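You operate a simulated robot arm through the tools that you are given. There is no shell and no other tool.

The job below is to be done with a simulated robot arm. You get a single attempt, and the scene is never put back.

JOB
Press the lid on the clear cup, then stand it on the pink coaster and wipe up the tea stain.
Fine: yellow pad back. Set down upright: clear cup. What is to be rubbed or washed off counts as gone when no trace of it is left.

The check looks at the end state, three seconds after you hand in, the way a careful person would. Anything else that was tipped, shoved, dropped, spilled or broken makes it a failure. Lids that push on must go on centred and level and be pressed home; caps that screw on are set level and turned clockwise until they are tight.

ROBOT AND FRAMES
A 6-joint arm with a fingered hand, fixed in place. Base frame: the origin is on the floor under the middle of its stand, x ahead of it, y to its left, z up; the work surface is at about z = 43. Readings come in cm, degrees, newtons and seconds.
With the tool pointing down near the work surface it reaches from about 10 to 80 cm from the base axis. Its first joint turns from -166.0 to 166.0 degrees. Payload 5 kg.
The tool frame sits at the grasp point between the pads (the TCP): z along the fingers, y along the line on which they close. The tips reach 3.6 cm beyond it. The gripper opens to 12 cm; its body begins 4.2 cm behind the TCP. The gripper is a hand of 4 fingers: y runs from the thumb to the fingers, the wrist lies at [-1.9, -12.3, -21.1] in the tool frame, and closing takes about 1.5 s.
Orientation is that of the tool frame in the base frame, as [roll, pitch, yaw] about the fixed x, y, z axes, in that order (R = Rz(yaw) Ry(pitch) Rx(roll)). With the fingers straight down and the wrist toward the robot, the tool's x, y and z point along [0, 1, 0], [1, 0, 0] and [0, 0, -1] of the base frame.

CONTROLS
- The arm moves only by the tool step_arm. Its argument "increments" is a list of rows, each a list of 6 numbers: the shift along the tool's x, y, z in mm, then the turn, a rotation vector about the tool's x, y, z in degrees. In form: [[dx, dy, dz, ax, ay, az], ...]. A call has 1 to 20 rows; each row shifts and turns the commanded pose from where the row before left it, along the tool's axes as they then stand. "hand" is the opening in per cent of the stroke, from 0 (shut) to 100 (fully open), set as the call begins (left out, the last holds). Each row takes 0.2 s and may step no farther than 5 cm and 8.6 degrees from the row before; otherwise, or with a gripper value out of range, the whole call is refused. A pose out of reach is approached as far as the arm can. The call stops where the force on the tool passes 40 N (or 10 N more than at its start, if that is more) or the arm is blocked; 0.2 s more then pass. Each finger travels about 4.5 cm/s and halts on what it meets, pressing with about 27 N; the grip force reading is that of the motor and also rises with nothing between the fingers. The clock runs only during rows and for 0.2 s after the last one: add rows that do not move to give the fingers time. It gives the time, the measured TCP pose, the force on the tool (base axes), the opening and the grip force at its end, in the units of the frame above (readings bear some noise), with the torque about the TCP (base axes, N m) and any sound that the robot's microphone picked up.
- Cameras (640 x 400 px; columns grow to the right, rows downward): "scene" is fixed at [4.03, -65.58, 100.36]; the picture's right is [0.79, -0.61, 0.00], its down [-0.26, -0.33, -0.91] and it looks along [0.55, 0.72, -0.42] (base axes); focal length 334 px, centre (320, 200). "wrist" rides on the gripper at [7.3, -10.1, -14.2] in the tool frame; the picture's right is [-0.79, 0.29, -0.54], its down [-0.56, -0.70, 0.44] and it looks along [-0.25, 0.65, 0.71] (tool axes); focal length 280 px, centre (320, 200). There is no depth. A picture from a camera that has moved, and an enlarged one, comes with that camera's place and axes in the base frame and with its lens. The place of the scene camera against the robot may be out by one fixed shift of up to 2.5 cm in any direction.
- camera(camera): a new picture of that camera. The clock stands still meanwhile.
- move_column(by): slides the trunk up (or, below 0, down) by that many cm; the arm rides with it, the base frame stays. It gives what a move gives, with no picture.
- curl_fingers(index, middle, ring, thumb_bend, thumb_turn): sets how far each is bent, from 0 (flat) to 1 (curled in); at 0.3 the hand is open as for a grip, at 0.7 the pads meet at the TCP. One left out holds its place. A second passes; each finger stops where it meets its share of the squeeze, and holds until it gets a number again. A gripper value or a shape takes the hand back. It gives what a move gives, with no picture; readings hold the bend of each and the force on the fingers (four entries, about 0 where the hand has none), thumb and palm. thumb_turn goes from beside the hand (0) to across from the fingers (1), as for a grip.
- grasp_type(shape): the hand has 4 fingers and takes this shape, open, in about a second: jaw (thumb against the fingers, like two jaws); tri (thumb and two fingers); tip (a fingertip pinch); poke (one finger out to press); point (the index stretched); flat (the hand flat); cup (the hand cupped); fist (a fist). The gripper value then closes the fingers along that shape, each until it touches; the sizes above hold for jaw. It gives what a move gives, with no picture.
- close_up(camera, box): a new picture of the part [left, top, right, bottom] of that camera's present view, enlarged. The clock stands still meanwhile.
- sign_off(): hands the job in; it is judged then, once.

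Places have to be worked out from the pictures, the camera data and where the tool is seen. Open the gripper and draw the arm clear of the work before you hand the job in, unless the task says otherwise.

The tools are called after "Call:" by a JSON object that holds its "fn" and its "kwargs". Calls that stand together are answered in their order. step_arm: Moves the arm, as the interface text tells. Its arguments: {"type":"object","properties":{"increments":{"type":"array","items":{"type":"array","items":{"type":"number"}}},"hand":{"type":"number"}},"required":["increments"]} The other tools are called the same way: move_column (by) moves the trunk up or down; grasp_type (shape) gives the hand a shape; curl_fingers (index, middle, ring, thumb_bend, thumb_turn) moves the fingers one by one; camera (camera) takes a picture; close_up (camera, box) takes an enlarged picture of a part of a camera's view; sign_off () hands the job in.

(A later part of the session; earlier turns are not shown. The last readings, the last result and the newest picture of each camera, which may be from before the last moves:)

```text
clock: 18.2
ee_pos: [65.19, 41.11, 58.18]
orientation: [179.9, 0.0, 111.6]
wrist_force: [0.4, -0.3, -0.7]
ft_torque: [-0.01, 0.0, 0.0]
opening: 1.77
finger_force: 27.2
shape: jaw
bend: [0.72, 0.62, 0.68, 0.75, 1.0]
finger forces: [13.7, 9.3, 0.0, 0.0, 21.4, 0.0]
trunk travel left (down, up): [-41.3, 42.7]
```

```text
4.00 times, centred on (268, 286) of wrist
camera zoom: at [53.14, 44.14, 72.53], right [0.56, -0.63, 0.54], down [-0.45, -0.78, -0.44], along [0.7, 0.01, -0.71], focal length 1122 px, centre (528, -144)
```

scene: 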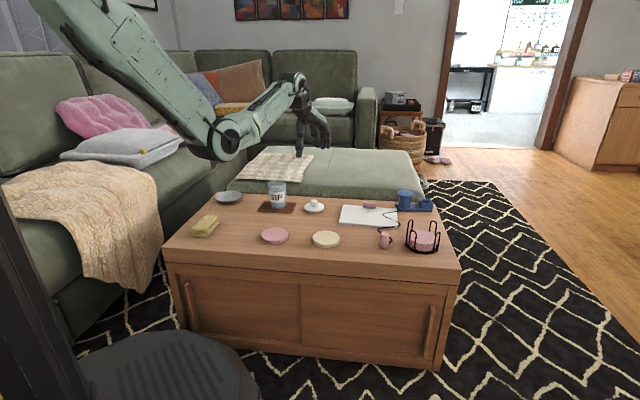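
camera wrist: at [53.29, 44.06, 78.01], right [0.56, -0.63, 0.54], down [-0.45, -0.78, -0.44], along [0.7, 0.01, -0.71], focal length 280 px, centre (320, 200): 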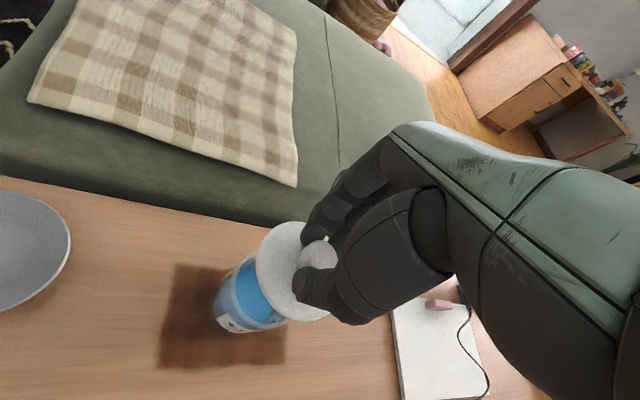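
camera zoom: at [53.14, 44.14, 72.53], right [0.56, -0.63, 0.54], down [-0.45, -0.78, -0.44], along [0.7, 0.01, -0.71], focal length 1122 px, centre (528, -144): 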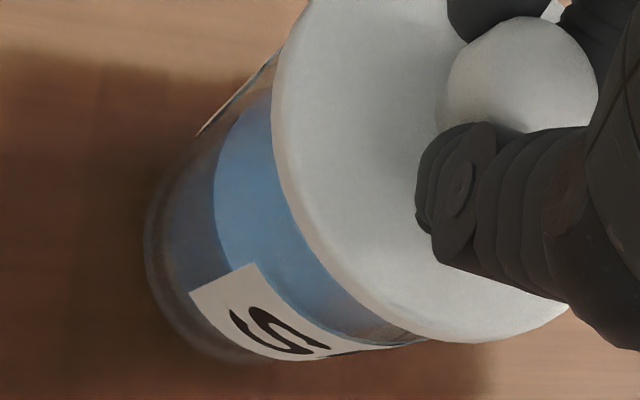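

There is still no contact, so the plug appears to be entering the cup. I continue down in small steps.

Call:
{"fn": "step_arm", "kwargs": {"increments": [[0, 0, 2, 0, 0, 0], [0, 0, 1, 0, 0, 0], [0, 0, 0, 0, 0, 0]]}}

Call:
{"fn": "close_up", "kwargs": {"camera": "scene", "box": [262, 168, 300, 192]}}

```text
clock: 19.0
ee_pos: [65.26, 41.1, 57.98]
orientation: [180.0, 0.0, 111.6]
wrist_force: [-0.4, -0.8, 0.1]
ft_torque: [0.02, -0.01, 0.03]
opening: 1.76
finger_force: 26.8
shape: jaw
bend: [0.72, 0.62, 0.68, 0.75, 1.0]
finger forces: [13.7, 9.2, 0.0, 0.1, 21.4, 0.1]
trunk travel left (down, up): [-41.3, 42.7]
```

```text
16.00 times, centred on (281, 180) of scene
camera zoom: at [4.03, -65.58, 100.36], right [0.79, -0.61, 0.0], down [-0.26, -0.33, -0.91], along [0.55, 0.72, -0.42], focal length 5336 px, centre (944, 520)
```

zoom: 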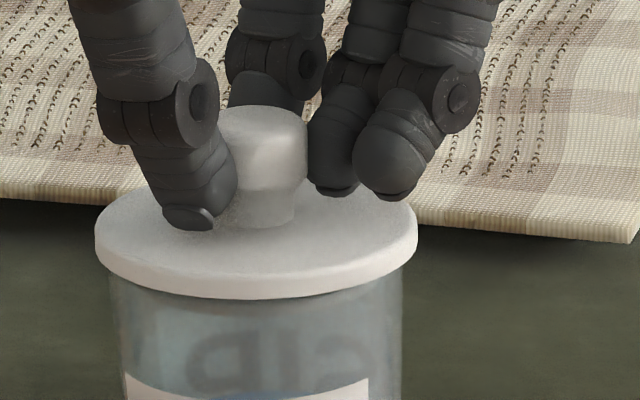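

Plug no longer visible above the rim and no force yet; about 3–5 mm should remain. I keep lowering gently.

Call:
{"fn": "step_arm", "kwargs": {"increments": [[0, 0, 2, 0, 0, 0], [0, 0, 0, 0, 0, 0]]}}

Call:
{"fn": "step_arm", "kwargs": {"increments": [[0, 0, 2, 0, 0, 0], [0, 0, 0, 0, 0, 0]]}}

Call:
{"fn": "close_up", "kwargs": {"camera": "scene", "box": [262, 168, 300, 192]}}

```text
clock: 19.6
ee_pos: [65.26, 41.17, 57.84]
orientation: [179.9, 0.0, 111.6]
wrist_force: [-0.9, -1.1, 3.5]
ft_torque: [-0.02, -0.06, -0.01]
opening: 1.76
finger_force: 27.1
shape: jaw
bend: [0.72, 0.62, 0.68, 0.75, 1.0]
finger forces: [14.2, 9.3, 0.0, 0.0, 22.8, 0.1]
trunk travel left (down, up): [-41.3, 42.7]
heard: snap
```

```text
clock: 20.2
ee_pos: [65.2, 41.17, 57.61]
orientation: [179.8, 0.0, 111.6]
wrist_force: [-1.7, -0.9, 12.2]
ft_torque: [-0.01, -0.02, 0.0]
opening: 1.82
finger_force: 27.0
shape: jaw
bend: [0.73, 0.62, 0.68, 0.75, 1.0]
finger forces: [14.4, 9.6, 0.1, 0.1, 25.5, 0.0]
trunk travel left (down, up): [-41.3, 42.7]
```

```text
16.00 times, centred on (281, 180) of scene
camera zoom: at [4.03, -65.58, 100.36], right [0.79, -0.61, 0.0], down [-0.26, -0.33, -0.91], along [0.55, 0.72, -0.42], focal length 5336 px, centre (944, 520)
```

zoom: 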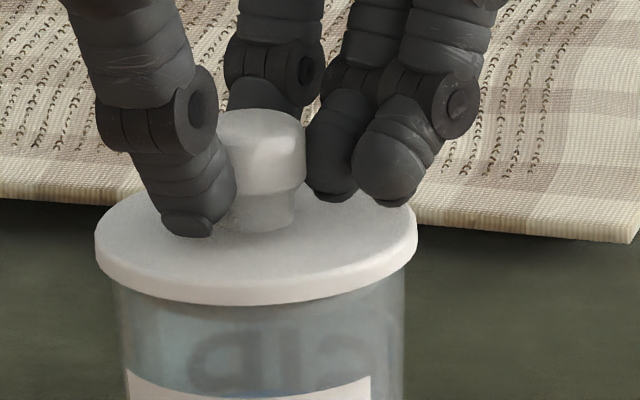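

A snap was heard and the force rose to 12 N, so the lid has engaged. I press 2.5 mm further to make sure it is fully home, then look.

Call:
{"fn": "step_arm", "kwargs": {"increments": [[0, 0, 1.5, 0, 0, 0], [0, 0, 1, 0, 0, 0], [0, 0, 0, 0, 0, 0]]}}

Call:
{"fn": "close_up", "kwargs": {"camera": "scene", "box": [260, 165, 310, 215]}}

Call:
{"fn": "close_up", "kwargs": {"camera": "wrist", "box": [236, 236, 300, 336]}}

```text
clock: 21.0
ee_pos: [65.11, 41.17, 57.68]
orientation: [179.7, 0.0, 111.5]
wrist_force: [-5.7, -1.4, 23.3]
ft_torque: [-0.07, 0.08, 0.01]
opening: 1.91
finger_force: 26.7
shape: jaw
bend: [0.73, 0.62, 0.68, 0.75, 1.0]
finger forces: [15.3, 10.0, 0.1, 0.0, 28.9, 0.0]
trunk travel left (down, up): [-41.3, 42.7]
```

```text
8.00 times, centred on (285, 190) of scene
camera zoom: at [4.03, -65.58, 100.36], right [0.79, -0.61, 0.0], down [-0.26, -0.33, -0.91], along [0.55, 0.72, -0.42], focal length 2668 px, centre (600, 280)
```

zoom: 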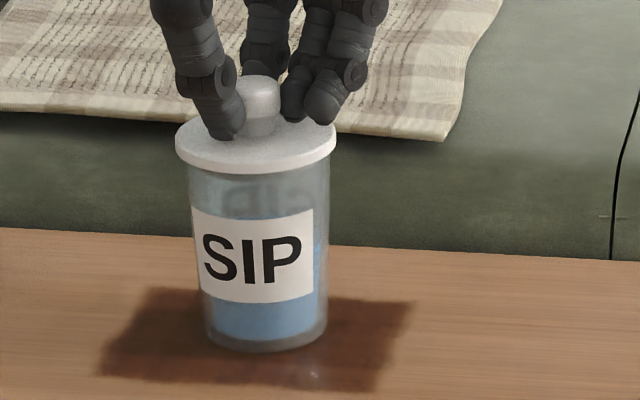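

```text
4.00 times, centred on (268, 286) of wrist
camera zoom: at [53.03, 44.1, 71.97], right [0.56, -0.63, 0.54], down [-0.44, -0.78, -0.45], along [0.7, 0.01, -0.71], focal length 1122 px, centre (528, -144)
```

zoom: 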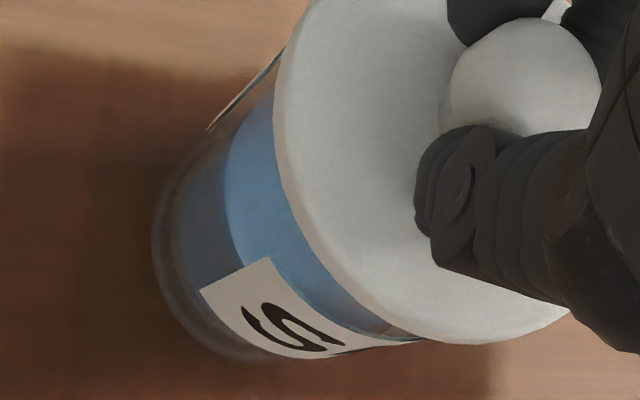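

The press reached 23 N with the lid no longer sinking, so it is home and level. I unload the push, open the hand and rise straight off the knob.

Call:
{"fn": "step_arm", "kwargs": {"increments": [[0, 0, -2, 0, 0, 0], [0, 0, -1.5, 0, 0, 0], [0, 0, 0, 0, 0, 0]]}}

Call:
{"fn": "step_arm", "kwargs": {"hand": 60, "increments": [[0, 0, 0, 0, 0, 0], [0, 0, 0, 0, 0, 0], [0, 0, 0, 0, 0, 0], [0, 0, 0, 0, 0, 0], [0, 0, 0, 0, 0, 0], [0, 0, 0, 0, 0, 0]]}}

Call:
{"fn": "step_arm", "kwargs": {"increments": [[0, 0, -10, 0, 0, 0], [0, 0, -20, 0, 0, 0], [0, 0, -30, 0, 0, 0], [0, 0, -30, 0, 0, 0], [0, 0, -30, 0, 0, 0], [0, 0, 0, 0, 0, 0]]}}

Call:
{"fn": "close_up", "kwargs": {"camera": "scene", "box": [255, 165, 319, 215]}}

Call:
{"fn": "camera", "kwargs": {"camera": "wrist"}}

```text
clock: 21.8
ee_pos: [65.1, 41.13, 57.61]
orientation: [179.8, -0.1, 111.6]
wrist_force: [-0.5, 2.1, 13.1]
ft_torque: [0.09, -0.06, -0.03]
opening: 1.91
finger_force: 26.9
shape: jaw
bend: [0.73, 0.62, 0.68, 0.75, 1.0]
finger forces: [16.7, 10.1, 0.0, 0.0, 25.5, 0.0]
trunk travel left (down, up): [-41.3, 42.7]
```

```text
clock: 23.2
ee_pos: [65.14, 41.08, 57.62]
orientation: [180.0, 0.0, 111.6]
wrist_force: [0.6, 0.9, -1.2]
ft_torque: [-0.01, 0.03, -0.02]
opening: 7.14
finger_force: 0.0
shape: jaw
bend: [0.73, 0.41, 0.38, 0.65, 1.0]
finger forces: [0.1, 0.0, 0.0, 0.2, 0.1, 0.0]
trunk travel left (down, up): [-41.3, 42.7]
```

```text
clock: 24.6
ee_pos: [65.29, 41.18, 69.63]
orientation: [179.9, 0.0, 111.5]
wrist_force: [0.3, -0.7, -0.1]
ft_torque: [-0.01, -0.02, 0.01]
opening: 7.14
finger_force: 0.0
shape: jaw
bend: [0.73, 0.41, 0.38, 0.65, 1.0]
finger forces: [0.0, 0.0, 0.1, 0.0, 0.0, 0.1]
trunk travel left (down, up): [-41.3, 42.7]
```

```text
8.00 times, centred on (287, 190) of scene
camera zoom: at [4.03, -65.58, 100.36], right [0.79, -0.61, 0.0], down [-0.26, -0.33, -0.91], along [0.55, 0.72, -0.42], focal length 2668 px, centre (584, 280)
```

zoom: 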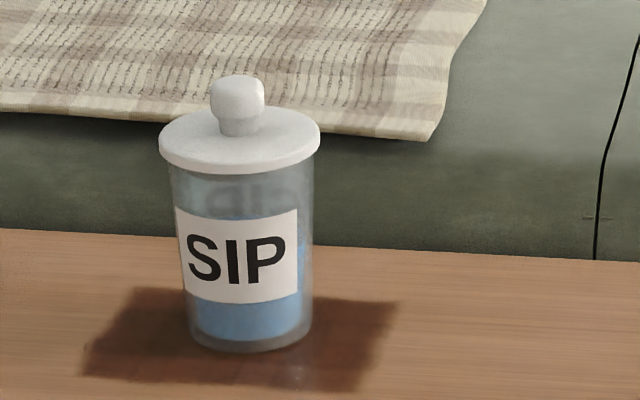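

```text
taken
camera wrist: at [53.25, 44.12, 84.0], right [0.56, -0.63, 0.54], down [-0.44, -0.78, -0.44], along [0.7, 0.01, -0.71], focal length 280 px, centre (320, 200)
```

wrist: 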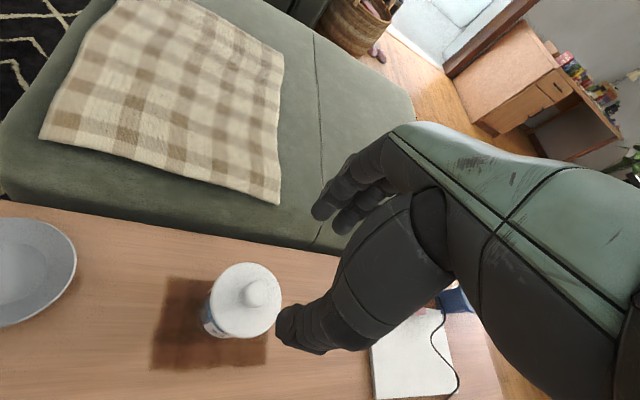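

The lid sits centred and level on the cup. To carry the cup I want a side grasp under the lid, so I back away and turn the hand (z-turn first), keeping it high.

Call:
{"fn": "step_arm", "kwargs": {"hand": 100, "increments": [[-22.3, -33.5, -6, 0, 0, 0], [-22.3, -33.5, -6, 0, 0, 0], [-22.3, -33.5, -6, 0, 0, 0], [-22.3, -33.5, -6, 0, 0, 0], [0, 0, 0, 0, 0, 7.4], [0, 0, 0, 0, 0, 7.4], [0, 0, 0, 0, 0, 7.4], [0, 0, 0, 0, 0, 7.4], [0, 0, 0, 0, 0, 7.4], [0, 0, 0, 0, 0, 7.4], [0, 0, 0, 0, 0, 7.2], [0, 0, 0, 0, 0, 0], [0, 0, 0, 0, 0, 0]]}}

```text
clock: 27.4
ee_pos: [55.95, 27.85, 72.07]
orientation: [-180.0, -0.1, 59.9]
wrist_force: [0.0, -0.1, -0.1]
ft_torque: [-0.02, -0.01, -0.01]
opening: 11.95
finger_force: 0.0
shape: jaw
bend: [0.3, 0.3, 0.3, 0.3, 0.98]
finger forces: [0.1, 0.0, 0.1, 0.0, 0.0, 0.0]
trunk travel left (down, up): [-41.3, 42.7]
```

Yaw is now 60°. I tilt the hand 60° about its y axis so the fingers point outward, 30° below horizontal.

Call:
{"fn": "step_arm", "kwargs": {"increments": [[0, 0, 0, 0, 8.5, 0], [0, 0, 0, 0, 8.5, 0], [0, 0, 0, 0, 8.5, 0], [0, 0, 0, 0, 8.5, 0], [0, 0, 0, 0, 8.5, 0], [0, 0, 0, 0, 8.5, 0], [0, 0, 0, 0, 8.5, 0], [0, 0, 0, 0, 0, 0], [0, 0, 0, 0, 0, 0]]}}

Call:
{"fn": "camera", "kwargs": {"camera": "wrist"}}

Call:
{"fn": "camera", "kwargs": {"camera": "scene"}}

```text
clock: 29.4
ee_pos: [56.13, 27.9, 72.08]
orientation: [-180.0, -59.5, 59.9]
wrist_force: [-0.3, 0.7, 0.0]
ft_torque: [0.0, 0.01, -0.01]
opening: 11.96
finger_force: 0.1
shape: jaw
bend: [0.3, 0.3, 0.3, 0.3, 0.98]
finger forces: [0.0, 0.0, 0.0, 0.0, 0.0, 0.0]
trunk travel left (down, up): [-41.3, 42.7]
```

```text
taken
camera wrist: at [43.02, 25.48, 85.61], right [-0.18, -0.9, -0.41], down [-0.56, 0.43, -0.71], along [0.81, 0.1, -0.58], focal length 280 px, centre (320, 200)
```

wrist: 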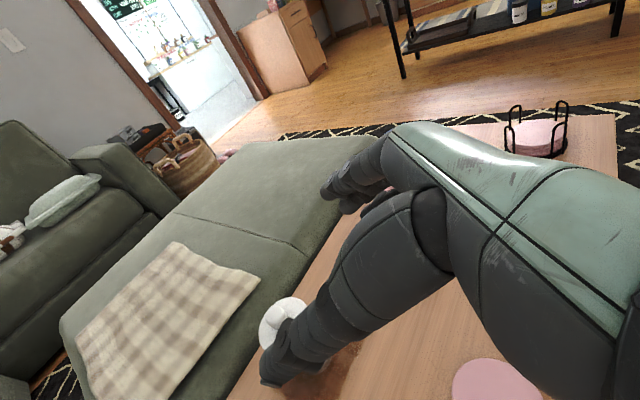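

```text
taken
```

scene: 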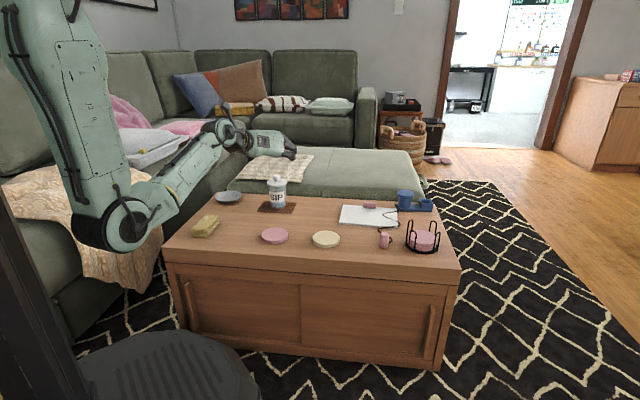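

The hand reached the tilted pose. I move it to a point about 11 cm back from the cup along the approach line, lined up on the cup's axis.

Call:
{"fn": "step_arm", "kwargs": {"increments": [[-23, 2.4, 24.8, 0, 0, 0], [-23, 2.4, 24.8, 0, 0, 0], [-23, 2.4, 24.8, 0, 0, 0], [-23, 2.4, 24.8, 0, 0, 0], [-23, 2.3, 24.8, 0, 0, 0], [0, 0, 0, 0, 0, 0], [0, 0, 0, 0, 0, 0]]}}

Call:
{"fn": "camera", "kwargs": {"camera": "wrist"}}

Call:
{"fn": "close_up", "kwargs": {"camera": "scene", "box": [160, 120, 352, 240]}}

```text
clock: 31.0
ee_pos: [59.46, 31.54, 55.81]
orientation: [180.0, -59.5, 59.9]
wrist_force: [-0.4, -1.2, -0.7]
ft_torque: [0.0, 0.01, 0.03]
opening: 11.98
finger_force: 0.1
shape: jaw
bend: [0.3, 0.3, 0.3, 0.3, 0.98]
finger forces: [0.0, 0.1, 0.0, 0.1, 0.1, 0.1]
trunk travel left (down, up): [-41.3, 42.7]
```

```text
taken
camera wrist: at [46.5, 29.13, 69.41], right [-0.18, -0.9, -0.41], down [-0.56, 0.43, -0.71], along [0.81, 0.1, -0.58], focal length 280 px, centre (320, 200)
```

wrist: 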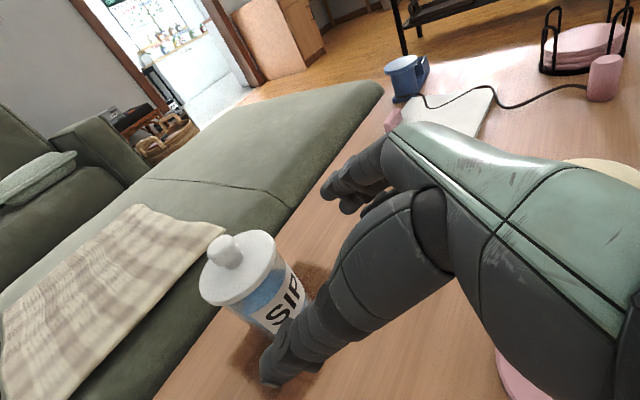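

```text
3.33 times, centred on (256, 180) of scene
camera zoom: at [4.03, -65.58, 100.36], right [0.79, -0.61, 0.0], down [-0.26, -0.33, -0.91], along [0.55, 0.72, -0.42], focal length 1112 px, centre (533, 267)
```

zoom: 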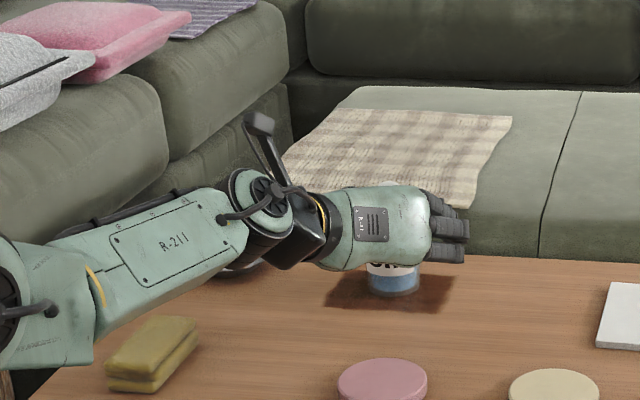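

The arm is well clear and the cup is ahead. I enlarge the wrist view on the cup to refine its position relative to the hand.

Call:
{"fn": "close_up", "kwargs": {"camera": "wrist", "box": [190, 220, 318, 350]}}

Call:
{"fn": "close_up", "kwargs": {"camera": "wrist", "box": [190, 220, 254, 320]}}

```text
3.08 times, centred on (254, 285) of wrist
camera zoom: at [46.5, 29.13, 69.41], right [-0.18, -0.9, -0.41], down [-0.56, 0.43, -0.71], along [0.81, 0.1, -0.58], focal length 863 px, centre (523, -62)
```

zoom: 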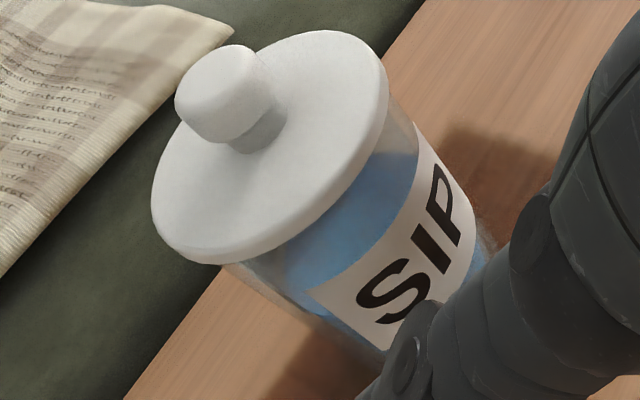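

```text
4.00 times, centred on (222, 270) of wrist
camera zoom: at [46.5, 29.13, 69.41], right [-0.18, -0.9, -0.41], down [-0.56, 0.43, -0.71], along [0.81, 0.1, -0.58], focal length 1122 px, centre (712, -80)
```

zoom: 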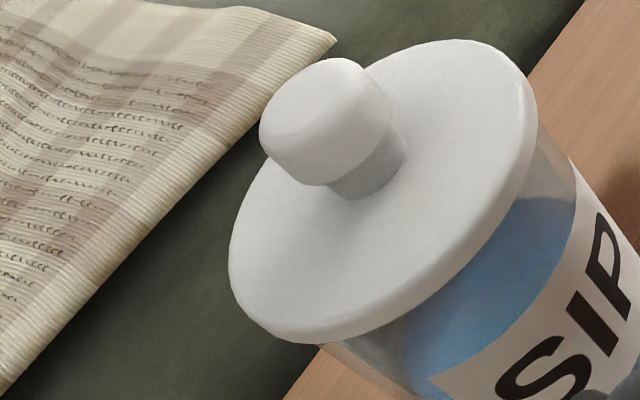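

The lid's seen position matches my estimate of the cup axis (65.1, 41.05) within a millimetre or two. I advance 8 cm along the approach direction.

Call:
{"fn": "step_arm", "kwargs": {"increments": [[0, 0, 20, 0, 0, 0], [0, 0, 20, 0, 0, 0], [0, 0, 20, 0, 0, 0], [0, 0, 20, 0, 0, 0], [0, 0, 0, 0, 0, 0]]}}

Call:
{"fn": "camera", "kwargs": {"camera": "wrist"}}

Call:
{"fn": "close_up", "kwargs": {"camera": "scene", "box": [220, 150, 332, 220]}}

```text
clock: 32.2
ee_pos: [62.86, 37.51, 51.76]
orientation: [179.9, -59.4, 60.1]
wrist_force: [0.7, 0.8, 0.0]
ft_torque: [-0.04, 0.02, -0.02]
opening: 11.97
finger_force: 0.1
shape: jaw
bend: [0.3, 0.3, 0.3, 0.3, 0.98]
finger forces: [0.0, 0.0, 0.0, 0.0, 0.1, 0.0]
trunk travel left (down, up): [-41.3, 42.7]
```

```text
taken
camera wrist: at [49.95, 35.11, 65.42], right [-0.18, -0.9, -0.41], down [-0.56, 0.43, -0.71], along [0.81, 0.1, -0.58], focal length 280 px, centre (320, 200)
```

wrist: 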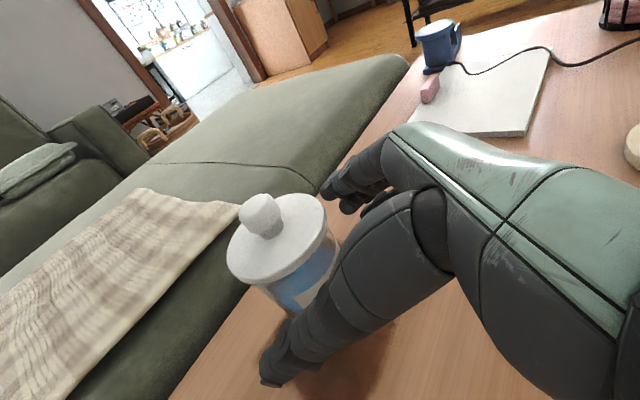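

```text
5.71 times, centred on (276, 185) of scene
camera zoom: at [4.03, -65.58, 100.36], right [0.79, -0.61, 0.0], down [-0.26, -0.33, -0.91], along [0.55, 0.72, -0.42], focal length 1906 px, centre (571, 286)
```

zoom: 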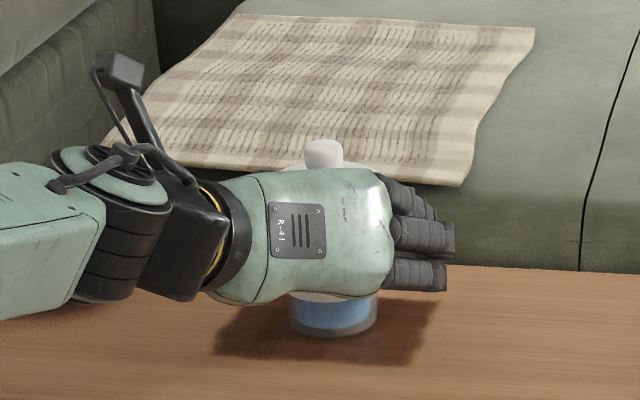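

The cup is between thumb and fingers with room on both sides. I advance the last 2.8 cm slowly, watching the force.

Call:
{"fn": "step_arm", "kwargs": {"increments": [[0, 0, 10, 0, 0, 0], [0, 0, 10, 0, 0, 0], [0, 0, 8, 0, 0, 0], [0, 0, 0, 0, 0, 0]]}}

Call:
{"fn": "camera", "kwargs": {"camera": "wrist"}}

Call:
{"fn": "close_up", "kwargs": {"camera": "scene", "box": [220, 150, 332, 220]}}

```text
clock: 33.2
ee_pos: [64.1, 39.55, 50.23]
orientation: [-180.0, -59.6, 59.9]
wrist_force: [-0.6, 0.5, 0.5]
ft_torque: [0.0, -0.03, -0.03]
opening: 11.96
finger_force: 0.1
shape: jaw
bend: [0.3, 0.3, 0.3, 0.3, 0.98]
finger forces: [0.0, 0.0, 0.0, 0.0, 0.0, 0.0]
trunk travel left (down, up): [-41.3, 42.7]
```

```text
taken
camera wrist: at [51.16, 37.21, 63.99], right [-0.18, -0.9, -0.4], down [-0.56, 0.43, -0.71], along [0.81, 0.1, -0.58], focal length 280 px, centre (320, 200)
```

wrist: 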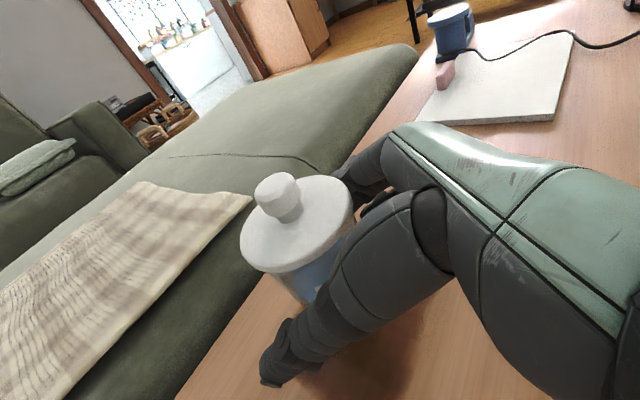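

```text
5.71 times, centred on (276, 185) of scene
camera zoom: at [4.03, -65.58, 100.36], right [0.79, -0.61, 0.0], down [-0.26, -0.33, -0.91], along [0.55, 0.72, -0.42], focal length 1906 px, centre (571, 286)
```

zoom: 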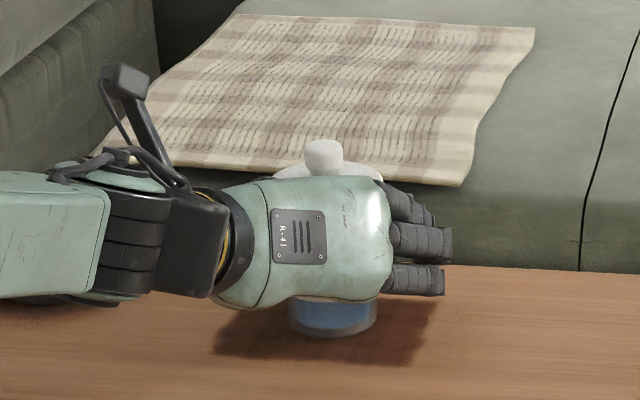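

The hand straddles the cup below the lid with no contact forces. I close the fingers on the cup body.

Call:
{"fn": "step_arm", "kwargs": {"hand": 35, "increments": [[0, 0, 0, 0, 0, 0], [0, 0, 0, 0, 0, 0], [0, 0, 0, 0, 0, 0], [0, 0, 0, 0, 0, 0], [0, 0, 0, 0, 0, 0], [0, 0, 0, 0, 0, 0], [0, 0, 0, 0, 0, 0], [0, 0, 0, 0, 0, 0]]}}

Call:
{"fn": "camera", "kwargs": {"camera": "wrist"}}

Call:
{"fn": "close_up", "kwargs": {"camera": "scene", "box": [220, 150, 332, 220]}}

```text
clock: 35.0
ee_pos: [64.11, 39.54, 50.27]
orientation: [179.9, -59.5, 60.0]
wrist_force: [0.1, -0.3, 0.5]
ft_torque: [-0.07, -0.06, 0.03]
opening: 5.91
finger_force: 27.0
shape: jaw
bend: [0.74, 0.45, 0.45, 0.71, 1.0]
finger forces: [12.5, 8.4, 3.4, 0.0, 24.3, 0.1]
trunk travel left (down, up): [-41.3, 42.7]
```

```text
taken
camera wrist: at [51.16, 37.2, 63.97], right [-0.18, -0.9, -0.4], down [-0.56, 0.43, -0.71], along [0.81, 0.1, -0.58], focal length 280 px, centre (320, 200)
```

wrist: 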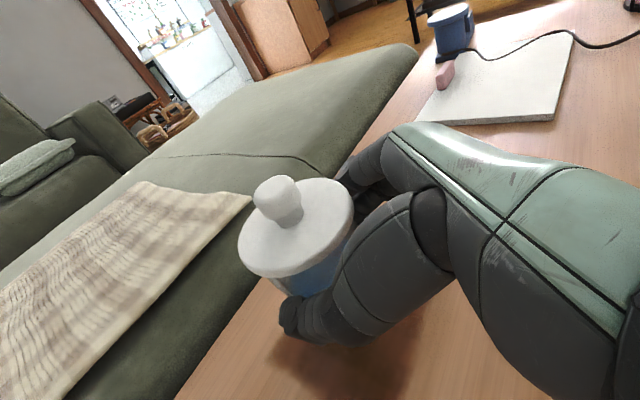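

```text
5.71 times, centred on (276, 185) of scene
camera zoom: at [4.03, -65.58, 100.36], right [0.79, -0.61, 0.0], down [-0.26, -0.33, -0.91], along [0.55, 0.72, -0.42], focal length 1906 px, centre (571, 286)
```

zoom: 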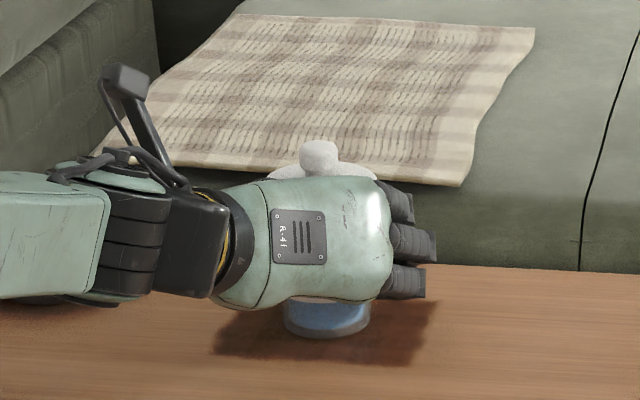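

The grip is firm (thumb 24 N against the fingers) and the cup stands upright. I lift 2 cm straight up and check for slip or tilt.

Call:
{"fn": "step_arm", "kwargs": {"increments": [[4.3, 0, -2.5, 0, 0, 0], [4.3, 0, -2.5, 0, 0, 0], [4.3, 0, -2.5, 0, 0, 0], [4.3, 0, -2.5, 0, 0, 0], [0, 0, 0, 0, 0, 0]]}}

Call:
{"fn": "camera", "kwargs": {"camera": "wrist"}}

Call:
{"fn": "close_up", "kwargs": {"camera": "scene", "box": [220, 150, 332, 220]}}

```text
clock: 36.2
ee_pos: [64.17, 39.57, 52.25]
orientation: [-179.9, -59.5, 60.0]
wrist_force: [0.4, -0.3, -3.3]
ft_torque: [-0.02, 0.01, 0.01]
opening: 5.96
finger_force: 26.7
shape: jaw
bend: [0.74, 0.45, 0.45, 0.7, 1.0]
finger forces: [12.1, 8.2, 3.2, 0.0, 24.8, 0.0]
trunk travel left (down, up): [-41.3, 42.7]
```

```text
taken
camera wrist: at [51.15, 37.21, 65.93], right [-0.18, -0.9, -0.4], down [-0.56, 0.43, -0.71], along [0.81, 0.1, -0.58], focal length 280 px, centre (320, 200)
```

wrist: 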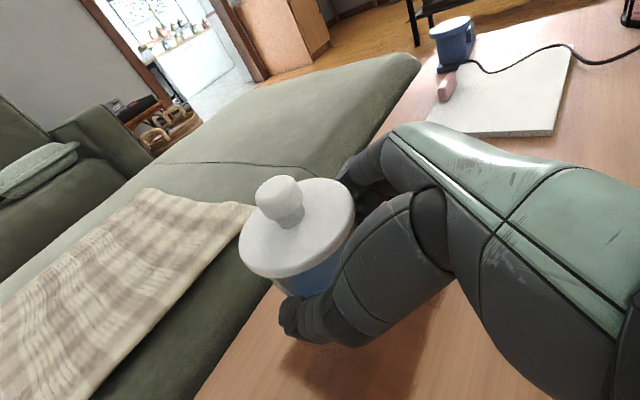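

```text
5.71 times, centred on (276, 185) of scene
camera zoom: at [4.03, -65.58, 100.36], right [0.79, -0.61, 0.0], down [-0.26, -0.33, -0.91], along [0.55, 0.72, -0.42], focal length 1906 px, centre (571, 286)
```

zoom: 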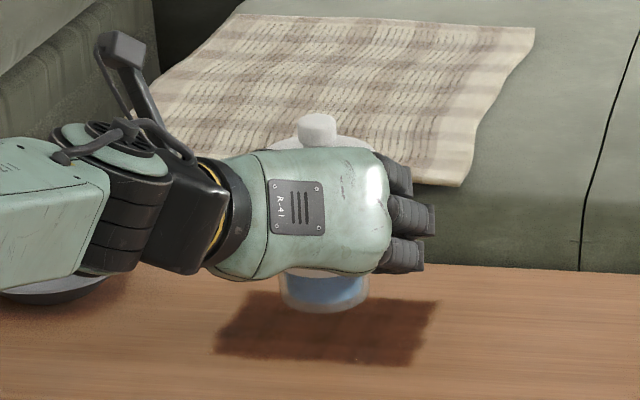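

The cup comes up cleanly, about 0.33 kg, without slipping or tilting. I lift 5 cm more and carry it level to above the pink coaster.

Call:
{"fn": "step_arm", "kwargs": {"increments": [[8.6, 0, -5.1, 0, 0, 0], [8.6, 0, -5.1, 0, 0, 0], [8.6, 0, -5.1, 0, 0, 0], [8.6, 0, -5.1, 0, 0, 0], [8.6, 0, -5.1, 0, 0, 0], [0, 0, 0, 0, 0, 0]]}}

Call:
{"fn": "step_arm", "kwargs": {"increments": [[-9, -0.9, -15.2, 0, 0, 0], [-9, -0.9, -15.2, 0, 0, 0], [-9, -0.9, -15.2, 0, 0, 0], [-9, -0.9, -15.2, 0, 0, 0], [-9, -0.9, -15.2, 0, 0, 0], [-9, -0.9, -15.2, 0, 0, 0], [-9, -0.9, -15.2, 0, 0, 0], [0, 0, 0, 0, 0, 0]]}}

Call:
{"fn": "camera", "kwargs": {"camera": "wrist"}}

Call:
{"fn": "camera", "kwargs": {"camera": "scene"}}

```text
clock: 37.6
ee_pos: [64.18, 39.59, 57.49]
orientation: [-179.9, -59.4, 60.0]
wrist_force: [-0.4, 0.9, -2.7]
ft_torque: [-0.04, -0.01, 0.0]
opening: 5.95
finger_force: 27.0
shape: jaw
bend: [0.74, 0.45, 0.45, 0.7, 1.0]
finger forces: [12.1, 8.3, 3.2, 0.0, 24.7, 0.1]
trunk travel left (down, up): [-41.3, 42.7]
```

```text
clock: 39.4
ee_pos: [57.28, 29.16, 57.34]
orientation: [180.0, -59.5, 60.0]
wrist_force: [-0.4, 0.8, -2.4]
ft_torque: [-0.03, 0.03, 0.01]
opening: 5.94
finger_force: 27.4
shape: jaw
bend: [0.74, 0.45, 0.45, 0.7, 1.0]
finger forces: [12.0, 8.2, 3.2, 0.1, 24.7, 0.1]
trunk travel left (down, up): [-41.3, 42.7]
```

```text
taken
camera wrist: at [44.35, 26.78, 70.89], right [-0.18, -0.9, -0.4], down [-0.56, 0.43, -0.71], along [0.81, 0.1, -0.58], focal length 280 px, centre (320, 200)
```

wrist: 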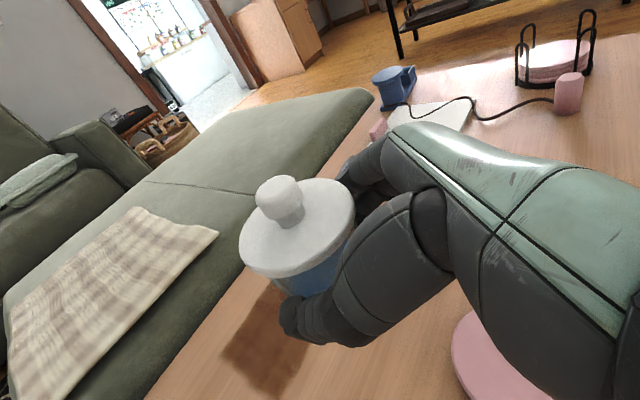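

```text
taken
```

scene: 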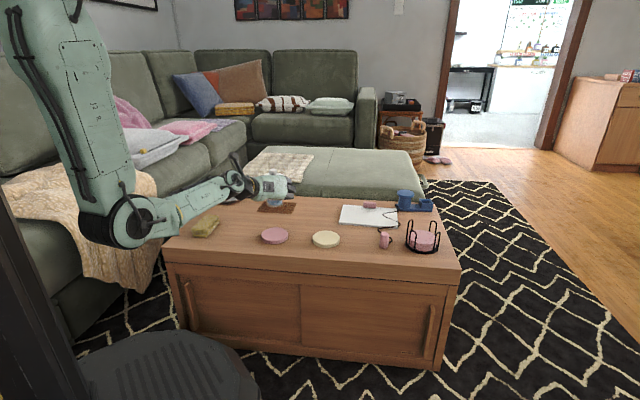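

Half-way over; the cup is held steadily. I continue toward the coaster.

Call:
{"fn": "step_arm", "kwargs": {"increments": [[-8.5, -0.9, -14.6, 0, 0, 0], [-8.5, -0.9, -14.6, 0, 0, 0], [-8.5, -0.9, -14.6, 0, 0, 0], [-8.5, -0.9, -14.6, 0, 0, 0], [-8.5, -0.9, -14.6, 0, 0, 0], [-8.5, -0.9, -14.6, 0, 0, 0], [-8.5, -0.9, -14.6, 0, 0, 0], [0, 0, 0, 0, 0, 0]]}}

Call:
{"fn": "camera", "kwargs": {"camera": "wrist"}}

Call:
{"fn": "close_up", "kwargs": {"camera": "scene", "box": [160, 140, 352, 260]}}

```text
clock: 41.2
ee_pos: [51.83, 19.27, 57.38]
orientation: [-179.7, -60.0, 59.8]
wrist_force: [-0.9, -0.3, -3.2]
ft_torque: [-0.03, 0.01, 0.02]
opening: 5.93
finger_force: 26.3
shape: jaw
bend: [0.74, 0.45, 0.46, 0.7, 1.0]
finger forces: [12.1, 8.2, 3.3, 0.0, 24.8, 0.0]
trunk travel left (down, up): [-41.3, 42.7]
```

```text
taken
camera wrist: at [38.91, 16.81, 70.92], right [-0.18, -0.89, -0.41], down [-0.56, 0.44, -0.7], along [0.81, 0.1, -0.58], focal length 280 px, centre (320, 200)
```

wrist: 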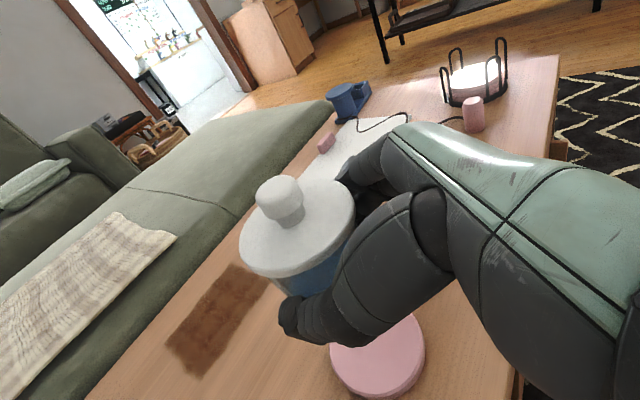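

```text
3.33 times, centred on (256, 200) of scene
camera zoom: at [4.03, -65.58, 100.36], right [0.79, -0.61, 0.0], down [-0.26, -0.33, -0.91], along [0.55, 0.72, -0.42], focal length 1112 px, centre (533, 200)
```

zoom: 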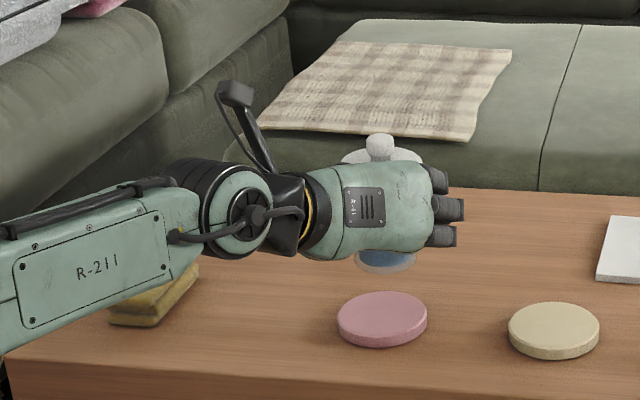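

The arm stops about 0.9 cm short of the commanded x here (folded pose), but the cup is nearly over the coaster. I lower 3 cm, which should ease the reach, and check again.

Call:
{"fn": "step_arm", "kwargs": {"increments": [[-8.6, 0, 5.1, 0, 0, 0], [-8.6, 0, 5.1, 0, 0, 0], [-8.6, 0, 5.1, 0, 0, 0], [0, 0, 0, 0, 0, 0], [0, 0, 0, 0, 0, 0]]}}

Call:
{"fn": "close_up", "kwargs": {"camera": "scene", "box": [230, 190, 326, 250]}}

Call:
{"fn": "close_up", "kwargs": {"camera": "wrist", "box": [220, 160, 476, 400]}}

```text
clock: 42.4
ee_pos: [51.15, 19.28, 54.15]
orientation: [-179.5, -59.4, 59.6]
wrist_force: [-0.2, -0.5, -2.0]
ft_torque: [-0.02, 0.04, 0.01]
opening: 5.94
finger_force: 27.1
shape: jaw
bend: [0.74, 0.45, 0.46, 0.7, 1.0]
finger forces: [12.2, 8.2, 3.3, 0.1, 24.8, 0.0]
trunk travel left (down, up): [-41.3, 42.7]
```

```text
6.67 times, centred on (278, 220) of scene
camera zoom: at [4.03, -65.58, 100.36], right [0.79, -0.61, 0.0], down [-0.26, -0.33, -0.91], along [0.55, 0.72, -0.42], focal length 2223 px, centre (600, 67)
```

zoom: 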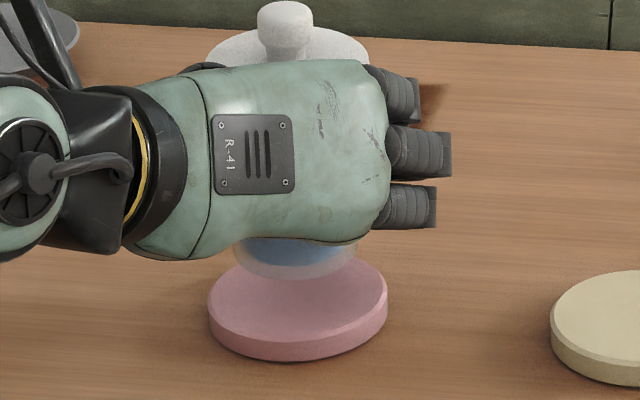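

```text
1.67 times, centred on (348, 280) of wrist
camera zoom: at [38.2, 16.75, 67.79], right [-0.19, -0.9, -0.4], down [-0.56, 0.43, -0.7], along [0.81, 0.1, -0.58], focal length 467 px, centre (273, 67)
```

zoom: 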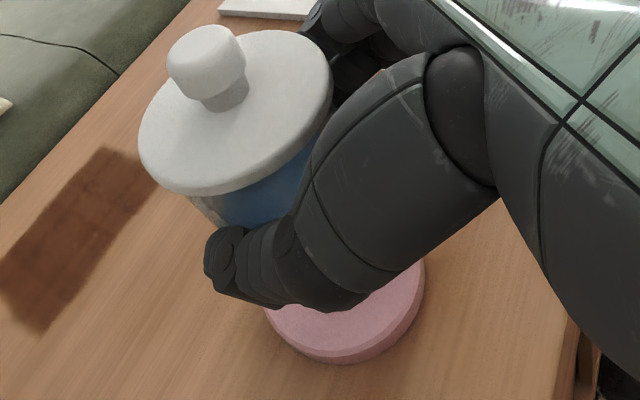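

In the scene view the cup base will come down right in the middle of the coaster. I lower 1.8 cm more and then feel for contact in small steps.

Call:
{"fn": "step_arm", "kwargs": {"increments": [[-5.2, 0, 3, 0, 0, 0], [-5.2, 0, 3, 0, 0, 0], [-5.2, 0, 3, 0, 0, 0], [0, 0, 0, 0, 0, 0]]}}

Call:
{"fn": "close_up", "kwargs": {"camera": "scene", "box": [240, 195, 320, 245]}}

```text
clock: 43.4
ee_pos: [50.81, 19.24, 52.49]
orientation: [179.8, -59.6, 60.2]
wrist_force: [-0.1, -0.2, -3.0]
ft_torque: [-0.03, 0.01, 0.0]
opening: 5.96
finger_force: 27.2
shape: jaw
bend: [0.74, 0.45, 0.46, 0.7, 1.0]
finger forces: [12.2, 8.3, 3.3, 0.0, 24.6, 0.1]
trunk travel left (down, up): [-41.3, 42.7]
```

```text
8.00 times, centred on (280, 220) of scene
camera zoom: at [4.03, -65.58, 100.36], right [0.79, -0.61, 0.0], down [-0.26, -0.33, -0.91], along [0.55, 0.72, -0.42], focal length 2668 px, centre (640, 40)
```

zoom: 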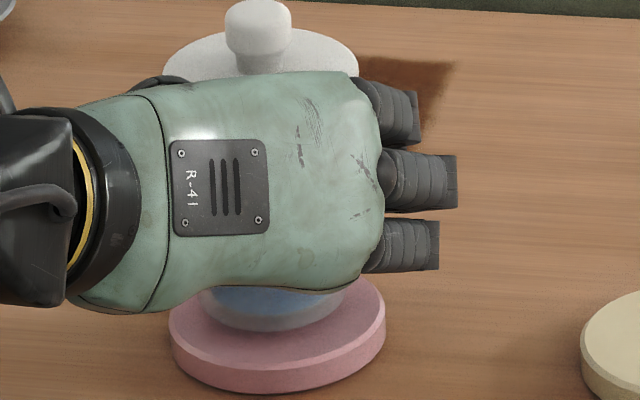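

Nearly down; the cup is centred within about 2 mm. I lower in small steps until the weight transfers.

Call:
{"fn": "step_arm", "kwargs": {"increments": [[-2.6, 0, 1.5, 0, 0, 0], [-2.6, 0, 1.5, 0, 0, 0], [0, 0, 0, 0, 0, 0]]}}

Call:
{"fn": "step_arm", "kwargs": {"increments": [[-1.7, 0, 1, 0, 0, 0], [0, 0, 0, 0, 0, 0]]}}

```text
clock: 44.2
ee_pos: [50.88, 19.19, 51.9]
orientation: [179.9, -59.5, 60.1]
wrist_force: [0.4, -0.4, -0.9]
ft_torque: [-0.03, 0.02, -0.02]
opening: 5.94
finger_force: 26.9
shape: jaw
bend: [0.74, 0.45, 0.46, 0.7, 1.0]
finger forces: [12.4, 8.4, 3.5, 0.0, 24.9, 0.0]
trunk travel left (down, up): [-41.3, 42.7]
```

```text
clock: 44.8
ee_pos: [50.9, 19.17, 51.77]
orientation: [180.0, -59.5, 60.1]
wrist_force: [-0.6, 0.6, 3.5]
ft_torque: [-0.09, -0.13, 0.01]
opening: 5.93
finger_force: 27.0
shape: jaw
bend: [0.74, 0.45, 0.46, 0.7, 1.0]
finger forces: [12.7, 8.4, 3.6, 0.0, 25.1, 0.0]
trunk travel left (down, up): [-41.3, 42.7]
```

The load went from −3 N to +3.5 N, so the cup rests on the coaster. I check uprightness and position before releasing.

Call:
{"fn": "close_up", "kwargs": {"camera": "scene", "box": [240, 195, 320, 245]}}

Call:
{"fn": "camera", "kwargs": {"camera": "wrist"}}

```text
8.00 times, centred on (280, 220) of scene
camera zoom: at [4.03, -65.58, 100.36], right [0.79, -0.61, 0.0], down [-0.26, -0.33, -0.91], along [0.55, 0.72, -0.42], focal length 2668 px, centre (640, 40)
```

zoom: 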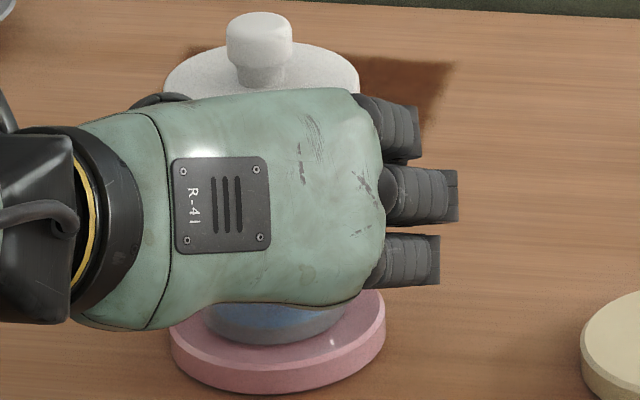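

```text
taken
camera wrist: at [37.93, 16.84, 65.41], right [-0.18, -0.9, -0.41], down [-0.56, 0.44, -0.71], along [0.81, 0.1, -0.58], focal length 280 px, centre (320, 200)
```

wrist: 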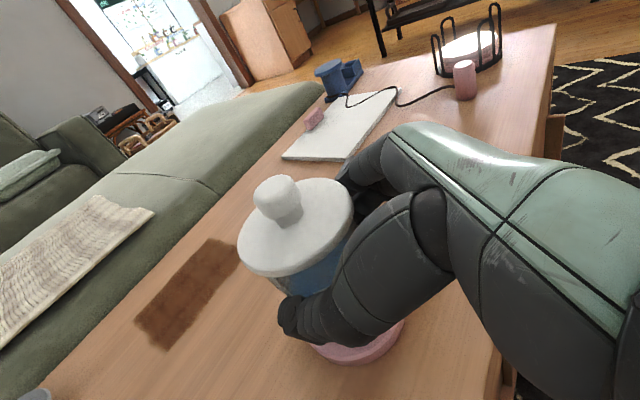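

The cup stands upright and well inside the coaster. I open the hand fully to release it.

Call:
{"fn": "step_arm", "kwargs": {"hand": 100, "increments": [[0, 0, 0, 0, 0, 0], [0, 0, 0, 0, 0, 0], [0, 0, 0, 0, 0, 0], [0, 0, 0, 0, 0, 0], [0, 0, 0, 0, 0, 0], [0, 0, 0, 0, 0, 0], [0, 0, 0, 0, 0, 0], [0, 0, 0, 0, 0, 0]]}}

Call:
{"fn": "camera", "kwargs": {"camera": "wrist"}}

Call:
{"fn": "close_up", "kwargs": {"camera": "scene", "box": [240, 195, 320, 245]}}

```text
clock: 46.6
ee_pos: [50.87, 19.23, 51.79]
orientation: [-179.9, -59.4, 60.0]
wrist_force: [0.3, 0.5, 0.4]
ft_torque: [0.02, -0.04, -0.01]
opening: 11.95
finger_force: 0.1
shape: jaw
bend: [0.3, 0.3, 0.3, 0.3, 0.98]
finger forces: [0.0, 0.1, 0.1, 0.0, 0.0, 0.1]
trunk travel left (down, up): [-41.3, 42.7]
```

```text
taken
camera wrist: at [37.92, 16.83, 65.35], right [-0.18, -0.9, -0.41], down [-0.56, 0.43, -0.71], along [0.81, 0.1, -0.58], focal length 280 px, centre (320, 200)
```

wrist: 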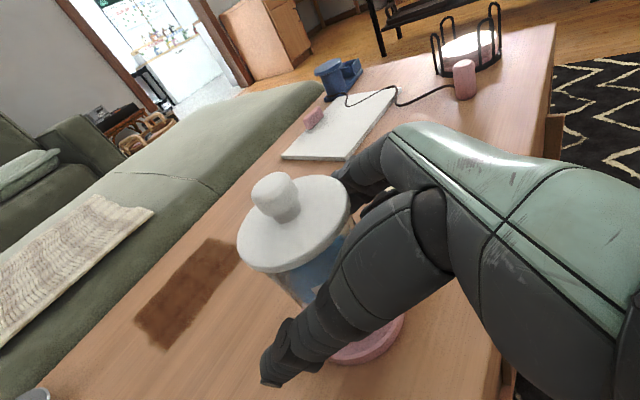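

```text
8.00 times, centred on (280, 220) of scene
camera zoom: at [4.03, -65.58, 100.36], right [0.79, -0.61, 0.0], down [-0.26, -0.33, -0.91], along [0.55, 0.72, -0.42], focal length 2668 px, centre (640, 40)
```

zoom: 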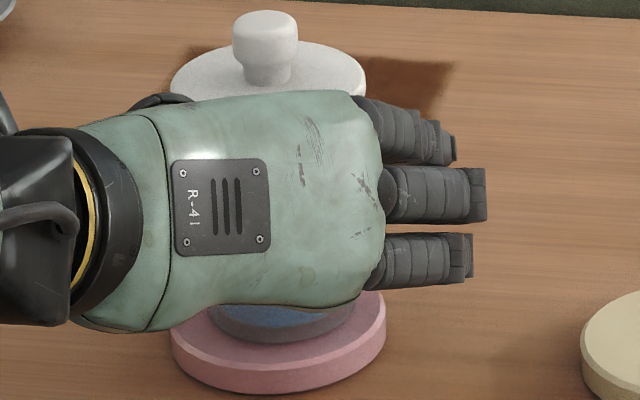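

The cup stands freely on the coaster. I raise the trunk so the open hand rises straight up past the lid.

Call:
{"fn": "move_column", "kwargs": {"by": 4}}

Call:
{"fn": "close_up", "kwargs": {"camera": "scene", "box": [230, 180, 326, 240]}}

```text
clock: 47.4
ee_pos: [50.77, 19.28, 55.83]
orientation: [179.8, -59.5, 60.2]
wrist_force: [-0.7, 0.1, -0.5]
ft_torque: [-0.04, -0.02, -0.02]
opening: 11.95
finger_force: 0.0
shape: jaw
bend: [0.3, 0.3, 0.3, 0.3, 0.98]
finger forces: [0.1, 0.0, 0.0, 0.0, 0.0, 0.0]
trunk travel left (down, up): [-45.3, 38.7]
```

```text
6.67 times, centred on (278, 210) of scene
camera zoom: at [4.03, -65.58, 100.36], right [0.79, -0.61, 0.0], down [-0.26, -0.33, -0.91], along [0.55, 0.72, -0.42], focal length 2223 px, centre (600, 133)
```

zoom: 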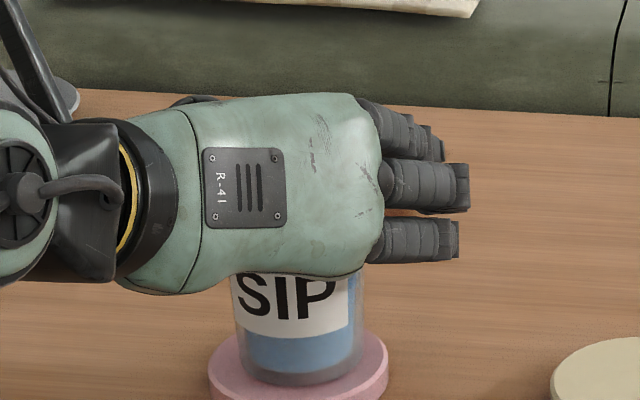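

The cup stays put as the hand rises. I raise a further 13 cm to clear the knob entirely.

Call:
{"fn": "move_column", "kwargs": {"by": 13}}

Call:
{"fn": "camera", "kwargs": {"camera": "scene"}}

Call:
{"fn": "camera", "kwargs": {"camera": "wrist"}}

```text
clock: 49.0
ee_pos: [50.89, 19.15, 68.7]
orientation: [-179.9, -59.5, 60.0]
wrist_force: [0.0, 0.2, -1.1]
ft_torque: [-0.03, 0.0, -0.02]
opening: 11.95
finger_force: 0.0
shape: jaw
bend: [0.3, 0.3, 0.3, 0.3, 0.98]
finger forces: [0.1, 0.0, 0.0, 0.0, 0.1, 0.1]
trunk travel left (down, up): [-58.3, 25.7]
```

```text
taken
```

scene: 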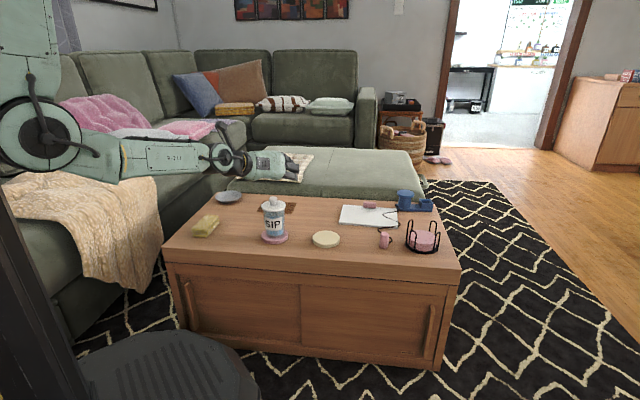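

```text
taken
camera wrist: at [37.93, 16.83, 82.34], right [-0.18, -0.9, -0.4], down [-0.56, 0.43, -0.71], along [0.81, 0.1, -0.58], focal length 280 px, centre (320, 200)
```

wrist: 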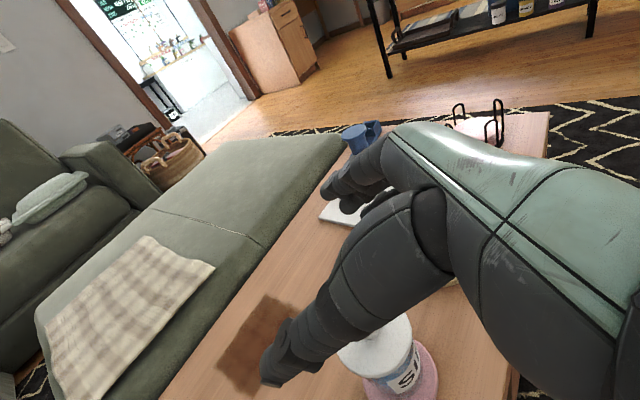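

The cup stands closed and upright on the coaster. Next is the yellow pad: I turn the hand back to pointing down and align it with the pad's short side (yaw ≈ 28°), staying high.

Call:
{"fn": "step_arm", "kwargs": {"increments": [[0, 0, 0, 0, -8.5, 0], [0, 0, 0, 0, -8.5, 0], [0, 0, 0, 0, -8.5, 0], [0, 0, 0, 0, -8.5, 0], [0, 0, 0, 0, -8.5, 0], [0, 0, 0, 0, -8.5, 0], [0, 0, 0, 0, -8.5, 0], [0, 0, 0, 0, 0, 0], [0, 0, 0, 0, 0, 0]]}}

Call:
{"fn": "step_arm", "kwargs": {"increments": [[0, 0, 0, 0, 0, 8], [0, 0, 0, 0, 0, 8], [0, 0, 0, 0, 0, 8], [0, 0, 0, 0, 0, 8], [0, 0, 0, 0, 0, 0]]}}

```text
clock: 51.0
ee_pos: [50.95, 19.26, 68.83]
orientation: [179.9, 0.1, 60.0]
wrist_force: [0.0, 0.3, 0.4]
ft_torque: [0.02, -0.01, 0.02]
opening: 11.96
finger_force: 0.1
shape: jaw
bend: [0.3, 0.3, 0.3, 0.3, 0.98]
finger forces: [0.1, 0.0, 0.1, 0.1, 0.0, 0.0]
trunk travel left (down, up): [-58.3, 25.7]
```

```text
clock: 52.2
ee_pos: [50.87, 19.07, 68.61]
orientation: [-179.9, -0.1, 27.9]
wrist_force: [-0.4, -0.3, -0.4]
ft_torque: [-0.03, -0.05, -0.03]
opening: 11.95
finger_force: 0.0
shape: jaw
bend: [0.3, 0.3, 0.3, 0.3, 0.98]
finger forces: [0.0, 0.1, 0.0, 0.0, 0.0, 0.0]
trunk travel left (down, up): [-58.3, 25.7]
```

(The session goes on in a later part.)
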